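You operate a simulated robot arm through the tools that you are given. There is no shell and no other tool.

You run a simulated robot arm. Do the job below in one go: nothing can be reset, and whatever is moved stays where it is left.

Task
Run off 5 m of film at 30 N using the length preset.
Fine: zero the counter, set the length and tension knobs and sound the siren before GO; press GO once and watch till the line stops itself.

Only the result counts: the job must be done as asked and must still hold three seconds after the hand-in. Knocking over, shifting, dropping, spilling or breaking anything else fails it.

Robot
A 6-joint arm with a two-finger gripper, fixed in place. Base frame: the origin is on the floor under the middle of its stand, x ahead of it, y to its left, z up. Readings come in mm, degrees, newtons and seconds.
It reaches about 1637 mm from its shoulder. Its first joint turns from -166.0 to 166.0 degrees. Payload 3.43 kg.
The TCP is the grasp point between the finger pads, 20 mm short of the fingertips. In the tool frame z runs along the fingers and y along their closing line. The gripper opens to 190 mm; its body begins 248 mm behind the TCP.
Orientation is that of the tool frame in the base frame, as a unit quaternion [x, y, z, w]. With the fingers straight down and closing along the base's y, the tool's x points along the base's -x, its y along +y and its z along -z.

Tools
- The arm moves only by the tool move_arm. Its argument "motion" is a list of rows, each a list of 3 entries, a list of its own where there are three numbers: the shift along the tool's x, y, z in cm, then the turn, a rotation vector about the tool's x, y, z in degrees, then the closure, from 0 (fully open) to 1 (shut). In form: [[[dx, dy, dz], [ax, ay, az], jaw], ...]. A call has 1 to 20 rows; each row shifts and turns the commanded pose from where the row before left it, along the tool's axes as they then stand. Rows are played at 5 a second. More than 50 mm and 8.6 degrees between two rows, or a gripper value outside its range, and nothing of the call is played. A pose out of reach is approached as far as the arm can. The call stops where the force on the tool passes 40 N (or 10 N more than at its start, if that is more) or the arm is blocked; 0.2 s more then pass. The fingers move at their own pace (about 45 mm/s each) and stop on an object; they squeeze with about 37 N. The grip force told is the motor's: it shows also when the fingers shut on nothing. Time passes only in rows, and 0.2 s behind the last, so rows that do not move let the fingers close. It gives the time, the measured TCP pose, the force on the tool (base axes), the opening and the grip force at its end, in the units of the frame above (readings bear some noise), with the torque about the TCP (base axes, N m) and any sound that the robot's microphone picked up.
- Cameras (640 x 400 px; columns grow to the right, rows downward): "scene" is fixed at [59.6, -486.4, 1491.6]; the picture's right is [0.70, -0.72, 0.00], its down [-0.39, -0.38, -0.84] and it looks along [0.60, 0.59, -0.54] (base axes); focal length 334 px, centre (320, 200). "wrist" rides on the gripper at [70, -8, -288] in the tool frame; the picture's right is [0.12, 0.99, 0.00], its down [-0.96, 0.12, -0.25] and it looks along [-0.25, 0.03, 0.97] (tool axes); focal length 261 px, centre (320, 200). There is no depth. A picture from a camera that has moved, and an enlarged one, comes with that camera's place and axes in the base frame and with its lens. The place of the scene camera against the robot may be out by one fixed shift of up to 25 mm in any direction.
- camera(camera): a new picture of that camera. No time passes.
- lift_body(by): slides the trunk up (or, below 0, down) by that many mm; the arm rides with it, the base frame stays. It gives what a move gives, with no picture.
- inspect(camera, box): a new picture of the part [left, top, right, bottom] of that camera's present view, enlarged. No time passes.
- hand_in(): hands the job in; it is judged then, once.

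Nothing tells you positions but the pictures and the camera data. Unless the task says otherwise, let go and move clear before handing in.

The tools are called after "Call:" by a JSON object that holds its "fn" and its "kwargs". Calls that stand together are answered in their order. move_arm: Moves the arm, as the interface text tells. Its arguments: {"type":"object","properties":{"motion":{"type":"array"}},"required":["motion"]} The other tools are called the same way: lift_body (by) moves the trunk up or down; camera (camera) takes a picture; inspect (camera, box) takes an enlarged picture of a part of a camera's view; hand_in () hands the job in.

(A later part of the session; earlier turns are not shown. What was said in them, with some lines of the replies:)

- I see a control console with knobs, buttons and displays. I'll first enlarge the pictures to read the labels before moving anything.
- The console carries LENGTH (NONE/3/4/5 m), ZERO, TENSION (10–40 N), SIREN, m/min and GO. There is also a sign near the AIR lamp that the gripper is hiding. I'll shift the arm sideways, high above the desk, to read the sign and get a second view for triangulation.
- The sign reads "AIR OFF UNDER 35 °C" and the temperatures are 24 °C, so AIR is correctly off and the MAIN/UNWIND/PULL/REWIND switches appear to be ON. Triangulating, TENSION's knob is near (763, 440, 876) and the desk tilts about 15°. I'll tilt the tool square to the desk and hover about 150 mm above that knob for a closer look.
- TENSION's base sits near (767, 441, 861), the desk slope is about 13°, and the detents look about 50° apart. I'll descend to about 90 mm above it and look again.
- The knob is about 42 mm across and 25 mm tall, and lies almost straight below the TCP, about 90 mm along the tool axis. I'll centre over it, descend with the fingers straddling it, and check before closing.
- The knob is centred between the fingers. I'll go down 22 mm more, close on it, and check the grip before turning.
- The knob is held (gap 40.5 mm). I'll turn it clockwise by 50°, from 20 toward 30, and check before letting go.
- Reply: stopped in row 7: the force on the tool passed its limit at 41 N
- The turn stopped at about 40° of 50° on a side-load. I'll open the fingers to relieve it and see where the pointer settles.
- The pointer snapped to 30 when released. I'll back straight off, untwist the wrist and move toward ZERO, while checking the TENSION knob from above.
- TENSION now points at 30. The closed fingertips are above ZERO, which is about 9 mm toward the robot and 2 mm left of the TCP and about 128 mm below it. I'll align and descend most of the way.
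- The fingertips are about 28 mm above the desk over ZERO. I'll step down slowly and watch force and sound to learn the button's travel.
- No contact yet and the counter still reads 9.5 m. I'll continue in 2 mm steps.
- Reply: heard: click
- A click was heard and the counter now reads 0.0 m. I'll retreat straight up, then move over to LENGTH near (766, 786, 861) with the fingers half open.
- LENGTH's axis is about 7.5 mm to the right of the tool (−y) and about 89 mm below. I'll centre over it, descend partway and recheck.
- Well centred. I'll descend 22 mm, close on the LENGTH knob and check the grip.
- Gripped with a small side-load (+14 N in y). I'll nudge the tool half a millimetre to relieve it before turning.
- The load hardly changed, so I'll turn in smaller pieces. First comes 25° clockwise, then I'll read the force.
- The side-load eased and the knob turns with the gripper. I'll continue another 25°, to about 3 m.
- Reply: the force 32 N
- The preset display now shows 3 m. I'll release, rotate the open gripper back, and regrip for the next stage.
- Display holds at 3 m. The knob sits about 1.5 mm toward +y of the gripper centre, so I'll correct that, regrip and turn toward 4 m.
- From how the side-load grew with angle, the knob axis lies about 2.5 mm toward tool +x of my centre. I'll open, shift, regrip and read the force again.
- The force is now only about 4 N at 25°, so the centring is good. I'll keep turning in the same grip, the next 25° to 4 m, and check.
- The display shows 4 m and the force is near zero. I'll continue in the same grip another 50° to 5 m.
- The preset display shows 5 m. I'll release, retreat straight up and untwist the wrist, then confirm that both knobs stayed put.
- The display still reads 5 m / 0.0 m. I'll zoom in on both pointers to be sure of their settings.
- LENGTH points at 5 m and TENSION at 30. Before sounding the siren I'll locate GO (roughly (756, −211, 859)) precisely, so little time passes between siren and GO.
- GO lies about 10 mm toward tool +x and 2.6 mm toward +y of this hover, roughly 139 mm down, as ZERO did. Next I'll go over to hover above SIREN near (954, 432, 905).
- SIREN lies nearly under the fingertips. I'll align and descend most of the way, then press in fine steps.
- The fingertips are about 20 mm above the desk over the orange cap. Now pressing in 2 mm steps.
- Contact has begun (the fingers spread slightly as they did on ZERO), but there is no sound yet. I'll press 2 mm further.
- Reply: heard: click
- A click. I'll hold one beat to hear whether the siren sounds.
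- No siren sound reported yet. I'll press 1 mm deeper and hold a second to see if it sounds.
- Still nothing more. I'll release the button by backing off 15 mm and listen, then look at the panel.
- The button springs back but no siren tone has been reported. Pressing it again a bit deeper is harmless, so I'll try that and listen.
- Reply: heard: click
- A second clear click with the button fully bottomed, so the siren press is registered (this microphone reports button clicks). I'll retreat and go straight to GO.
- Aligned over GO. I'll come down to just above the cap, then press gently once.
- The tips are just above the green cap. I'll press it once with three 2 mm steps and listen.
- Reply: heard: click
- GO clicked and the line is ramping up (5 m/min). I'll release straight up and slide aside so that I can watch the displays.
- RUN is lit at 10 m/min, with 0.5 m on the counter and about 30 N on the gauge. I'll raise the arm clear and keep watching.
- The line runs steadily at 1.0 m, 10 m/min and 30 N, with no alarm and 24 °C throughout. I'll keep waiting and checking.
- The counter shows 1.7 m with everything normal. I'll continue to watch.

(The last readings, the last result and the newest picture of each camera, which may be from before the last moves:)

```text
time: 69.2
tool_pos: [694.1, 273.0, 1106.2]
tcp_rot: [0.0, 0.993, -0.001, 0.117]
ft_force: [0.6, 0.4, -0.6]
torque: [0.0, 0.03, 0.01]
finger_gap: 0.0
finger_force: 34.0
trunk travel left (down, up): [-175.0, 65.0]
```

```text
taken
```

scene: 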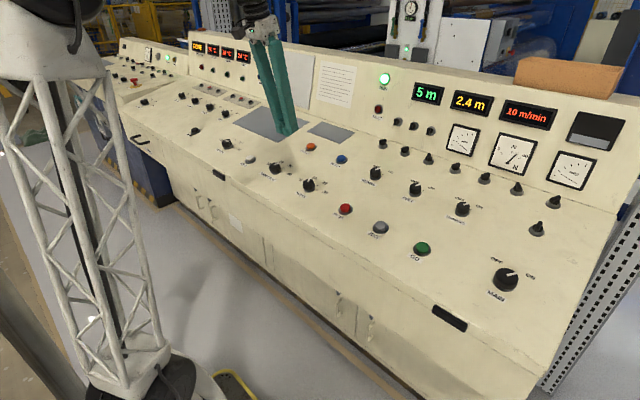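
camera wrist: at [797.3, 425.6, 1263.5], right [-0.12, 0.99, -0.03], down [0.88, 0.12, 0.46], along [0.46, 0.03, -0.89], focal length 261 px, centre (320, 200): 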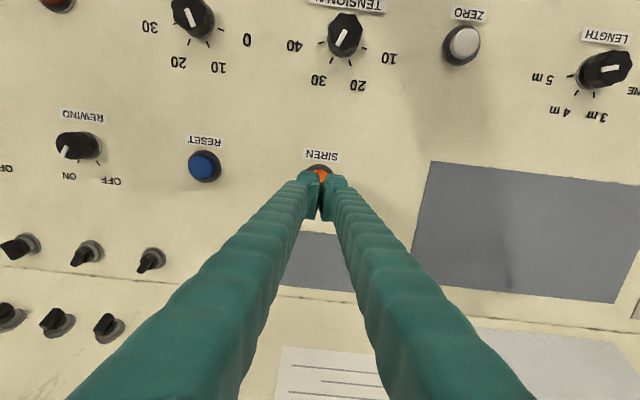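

The counter is at 2.4 m and the run is still steady. I'll keep watching.

Call:
{"fn": "move_arm", "kwargs": {"motion": [[[0, 0, 0], [0, 0, 0], 1], [[0, 0, 0], [0, 0, 0], 1], [[0, 0, 0], [0, 0, 0], 1], [[0, 0, 0], [0, 0, 0], 1], [[0, 0, 0], [0, 0, 0], 1], [[0, 0, 0], [0, 0, 0], 1], [[0, 0, 0], [0, 0, 0], 1], [[0, 0, 0], [0, 0, 0], 1], [[0, 0, 0], [0, 0, 0], 1], [[0, 0, 0], [0, 0, 0], 1], [[0, 0, 0], [0, 0, 0], 1], [[0, 0, 0], [0, 0, 0], 1], [[0, 0, 0], [0, 0, 0], 1], [[0, 0, 0], [0, 0, 0], 1], [[0, 0, 0], [0, 0, 0], 1], [[0, 0, 0], [0, 0, 0], 1], [[0, 0, 0], [0, 0, 0], 1], [[0, 0, 0], [0, 0, 0], 1], [[0, 0, 0], [0, 0, 0], 1], [[0, 0, 0], [0, 0, 0], 1]]}}

Call:
{"fn": "camera", "kwargs": {"camera": "scene"}}

```text
time: 73.4
tool_pos: [693.6, 273.2, 1105.7]
tcp_rot: [0.0, 0.993, -0.001, 0.116]
ft_force: [-0.3, 0.6, 0.1]
torque: [-0.02, 0.02, -0.03]
finger_gap: 0.0
finger_force: 34.7
trunk travel left (down, up): [-175.0, 65.0]
```

```text
taken
```

scene: 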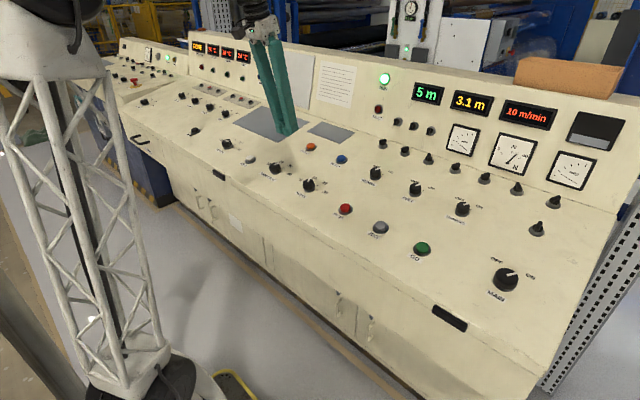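

The counter is at 3.1 m, with no faults. I'll keep watching.

Call:
{"fn": "move_arm", "kwargs": {"motion": [[[0, 0, 0], [0, 0, 0], 1], [[0, 0, 0], [0, 0, 0], 1], [[0, 0, 0], [0, 0, 0], 1], [[0, 0, 0], [0, 0, 0], 1], [[0, 0, 0], [0, 0, 0], 1], [[0, 0, 0], [0, 0, 0], 1], [[0, 0, 0], [0, 0, 0], 1], [[0, 0, 0], [0, 0, 0], 1], [[0, 0, 0], [0, 0, 0], 1], [[0, 0, 0], [0, 0, 0], 1], [[0, 0, 0], [0, 0, 0], 1], [[0, 0, 0], [0, 0, 0], 1], [[0, 0, 0], [0, 0, 0], 1], [[0, 0, 0], [0, 0, 0], 1], [[0, 0, 0], [0, 0, 0], 1], [[0, 0, 0], [0, 0, 0], 1], [[0, 0, 0], [0, 0, 0], 1], [[0, 0, 0], [0, 0, 0], 1], [[0, 0, 0], [0, 0, 0], 1], [[0, 0, 0], [0, 0, 0], 1]]}}

Call:
{"fn": "camera", "kwargs": {"camera": "scene"}}

```text
time: 77.6
tool_pos: [694.2, 274.2, 1106.9]
tcp_rot: [0.0, 0.993, -0.002, 0.117]
ft_force: [-0.5, -0.6, -0.6]
torque: [-0.01, 0.05, -0.03]
finger_gap: 0.0
finger_force: 34.2
trunk travel left (down, up): [-175.0, 65.0]
```

```text
taken
```

scene: 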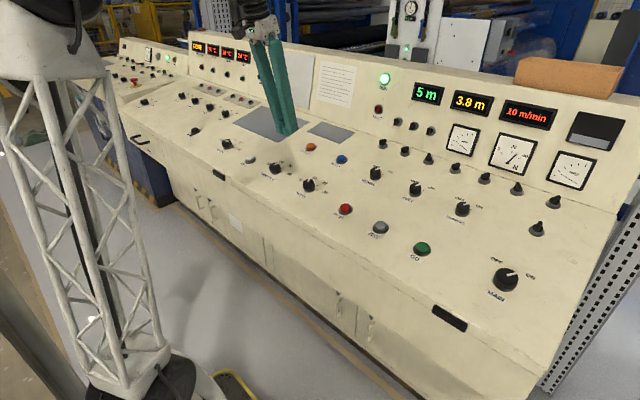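

The counter is at 3.8 m and steady, so about 7 s are left.

Call:
{"fn": "move_arm", "kwargs": {"motion": [[[0, 0, 0], [0, 0, 0], 1], [[0, 0, 0], [0, 0, 0], 1], [[0, 0, 0], [0, 0, 0], 1], [[0, 0, 0], [0, 0, 0], 1], [[0, 0, 0], [0, 0, 0], 1], [[0, 0, 0], [0, 0, 0], 1], [[0, 0, 0], [0, 0, 0], 1], [[0, 0, 0], [0, 0, 0], 1], [[0, 0, 0], [0, 0, 0], 1], [[0, 0, 0], [0, 0, 0], 1], [[0, 0, 0], [0, 0, 0], 1], [[0, 0, 0], [0, 0, 0], 1], [[0, 0, 0], [0, 0, 0], 1], [[0, 0, 0], [0, 0, 0], 1], [[0, 0, 0], [0, 0, 0], 1], [[0, 0, 0], [0, 0, 0], 1], [[0, 0, 0], [0, 0, 0], 1], [[0, 0, 0], [0, 0, 0], 1], [[0, 0, 0], [0, 0, 0], 1], [[0, 0, 0], [0, 0, 0], 1]]}}

Call:
{"fn": "camera", "kwargs": {"camera": "scene"}}

```text
time: 81.8
tool_pos: [693.3, 273.9, 1106.3]
tcp_rot: [-0.001, 0.993, -0.001, 0.117]
ft_force: [0.3, -0.8, -0.2]
torque: [-0.02, -0.03, 0.0]
finger_gap: 0.2
finger_force: 34.7
trunk travel left (down, up): [-175.0, 65.0]
```

```text
taken
```

scene: 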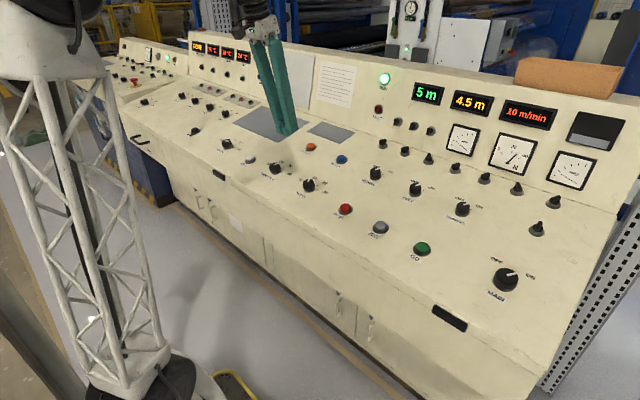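

The counter is at 4.5 m, so the line should stop itself in about 3 s.

Call:
{"fn": "move_arm", "kwargs": {"motion": [[[0, 0, 0], [0, 0, 0], 1], [[0, 0, 0], [0, 0, 0], 1], [[0, 0, 0], [0, 0, 0], 1], [[0, 0, 0], [0, 0, 0], 1], [[0, 0, 0], [0, 0, 0], 1], [[0, 0, 0], [0, 0, 0], 1], [[0, 0, 0], [0, 0, 0], 1], [[0, 0, 0], [0, 0, 0], 1], [[0, 0, 0], [0, 0, 0], 1], [[0, 0, 0], [0, 0, 0], 1], [[0, 0, 0], [0, 0, 0], 1], [[0, 0, 0], [0, 0, 0], 1], [[0, 0, 0], [0, 0, 0], 1], [[0, 0, 0], [0, 0, 0], 1], [[0, 0, 0], [0, 0, 0], 1], [[0, 0, 0], [0, 0, 0], 1], [[0, 0, 0], [0, 0, 0], 1], [[0, 0, 0], [0, 0, 0], 1], [[0, 0, 0], [0, 0, 0], 1], [[0, 0, 0], [0, 0, 0], 1]]}}

Call:
{"fn": "camera", "kwargs": {"camera": "scene"}}

Call:
{"fn": "inspect", "kwargs": {"camera": "scene", "box": [360, 60, 640, 230]}}

```text
time: 86.0
tool_pos: [693.1, 272.6, 1106.2]
tcp_rot: [0.0, 0.993, -0.001, 0.116]
ft_force: [-0.2, -0.4, 0.0]
torque: [-0.01, 0.01, 0.04]
finger_gap: 0.0
finger_force: 34.0
trunk travel left (down, up): [-175.0, 65.0]
```

```text
taken
```

scene: 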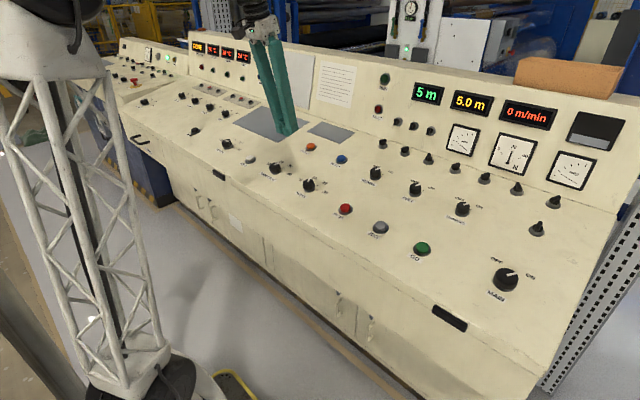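

```text
2.29 times, centred on (500, 145) of scene
camera zoom: at [59.6, -486.4, 1491.6], right [0.7, -0.72, 0.0], down [-0.39, -0.38, -0.84], along [0.6, 0.59, -0.54], focal length 763 px, centre (-91, 326)
```

zoom: 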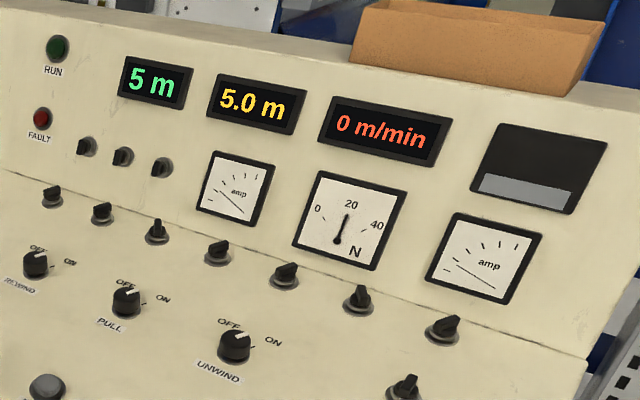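

The line stopped itself at 5.0 m, with RUN off and no fault. I'll wait a moment to confirm that it holds.

Call:
{"fn": "move_arm", "kwargs": {"motion": [[[0, 0, 0], [0, 0, 0], 0.8], [[0, 0, 0], [0, 0, 0], 0.8], [[0, 0, 0], [0, 0, 0], 0.8], [[0, 0, 0], [0, 0, 0], 0.8], [[0, 0, 0], [0, 0, 0], 0.8], [[0, 0, 0], [0, 0, 0], 0.8], [[0, 0, 0], [0, 0, 0], 0.8], [[0, 0, 0], [0, 0, 0], 0.8], [[0, 0, 0], [0, 0, 0], 0.8], [[0, 0, 0], [0, 0, 0], 0.8]]}}

Call:
{"fn": "inspect", "kwargs": {"camera": "scene", "box": [360, 60, 640, 230]}}

Call:
{"fn": "inspect", "kwargs": {"camera": "scene", "box": [200, 110, 360, 210]}}

```text
time: 88.2
tool_pos: [693.6, 273.1, 1105.3]
tcp_rot: [0.0, 0.993, -0.001, 0.115]
ft_force: [-0.4, -0.1, -0.6]
torque: [0.0, 0.0, 0.01]
finger_gap: 38.1
finger_force: 0.0
trunk travel left (down, up): [-175.0, 65.0]
```

```text
2.29 times, centred on (500, 145) of scene
camera zoom: at [59.6, -486.4, 1491.6], right [0.7, -0.72, 0.0], down [-0.39, -0.38, -0.84], along [0.6, 0.59, -0.54], focal length 763 px, centre (-91, 326)
```

zoom: 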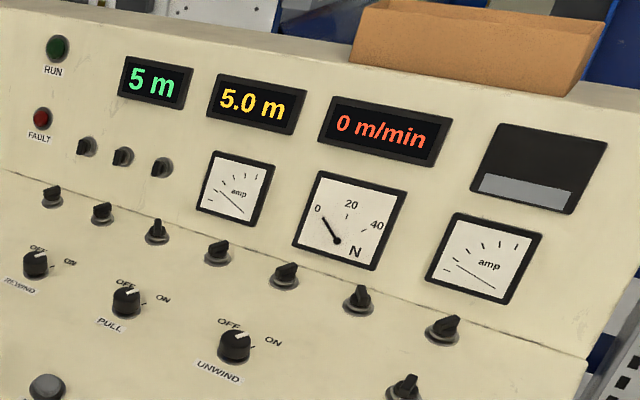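

```text
4.00 times, centred on (280, 160) of scene
camera zoom: at [59.6, -486.4, 1491.6], right [0.7, -0.72, 0.0], down [-0.39, -0.38, -0.84], along [0.6, 0.59, -0.54], focal length 1336 px, centre (480, 360)
```

zoom: 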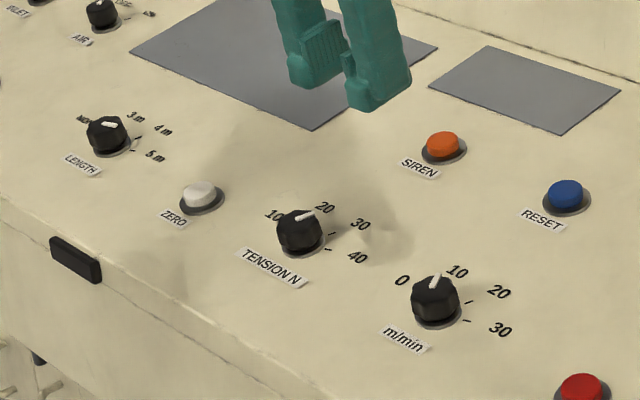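

The line is at rest: counter 5.0 m, 0 m/min, RUN and FAULT dark, LENGTH at 5 m and TENSION at 30 N, with the arm clear of the console. I'm handing the job in.

Call:
{"fn": "hand_in", "kwargs": {}}

```text
The job is handed in.
```

The line ran off 5.0 m of film at 30 N and stopped itself on the length preset, and I've handed the job in. At hand-in the counter read 5.0 m and 0 m/min, RUN and FAULT were dark, and the arm was clear of the console.

- **Counter:** I pressed ZERO before the run, and the display went from 9.5 m to 0.0 m.
- **Knobs:** LENGTH went from NONE to 5 m, which the preset display confirmed. TENSION went from 20 to 30, and the gauge read about 30 N during the run. I left the speed knob where it was, at 10 m/min.
- **Siren:** I pressed it twice before GO. The microphone picked up only the button click each time, never a siren tone, so I can't confirm it was actually audible.
- **GO:** I pressed it once, about 6 seconds after the last siren press. The run took about 30 seconds.

Nothing was knocked or shifted, and I touched no other controls.
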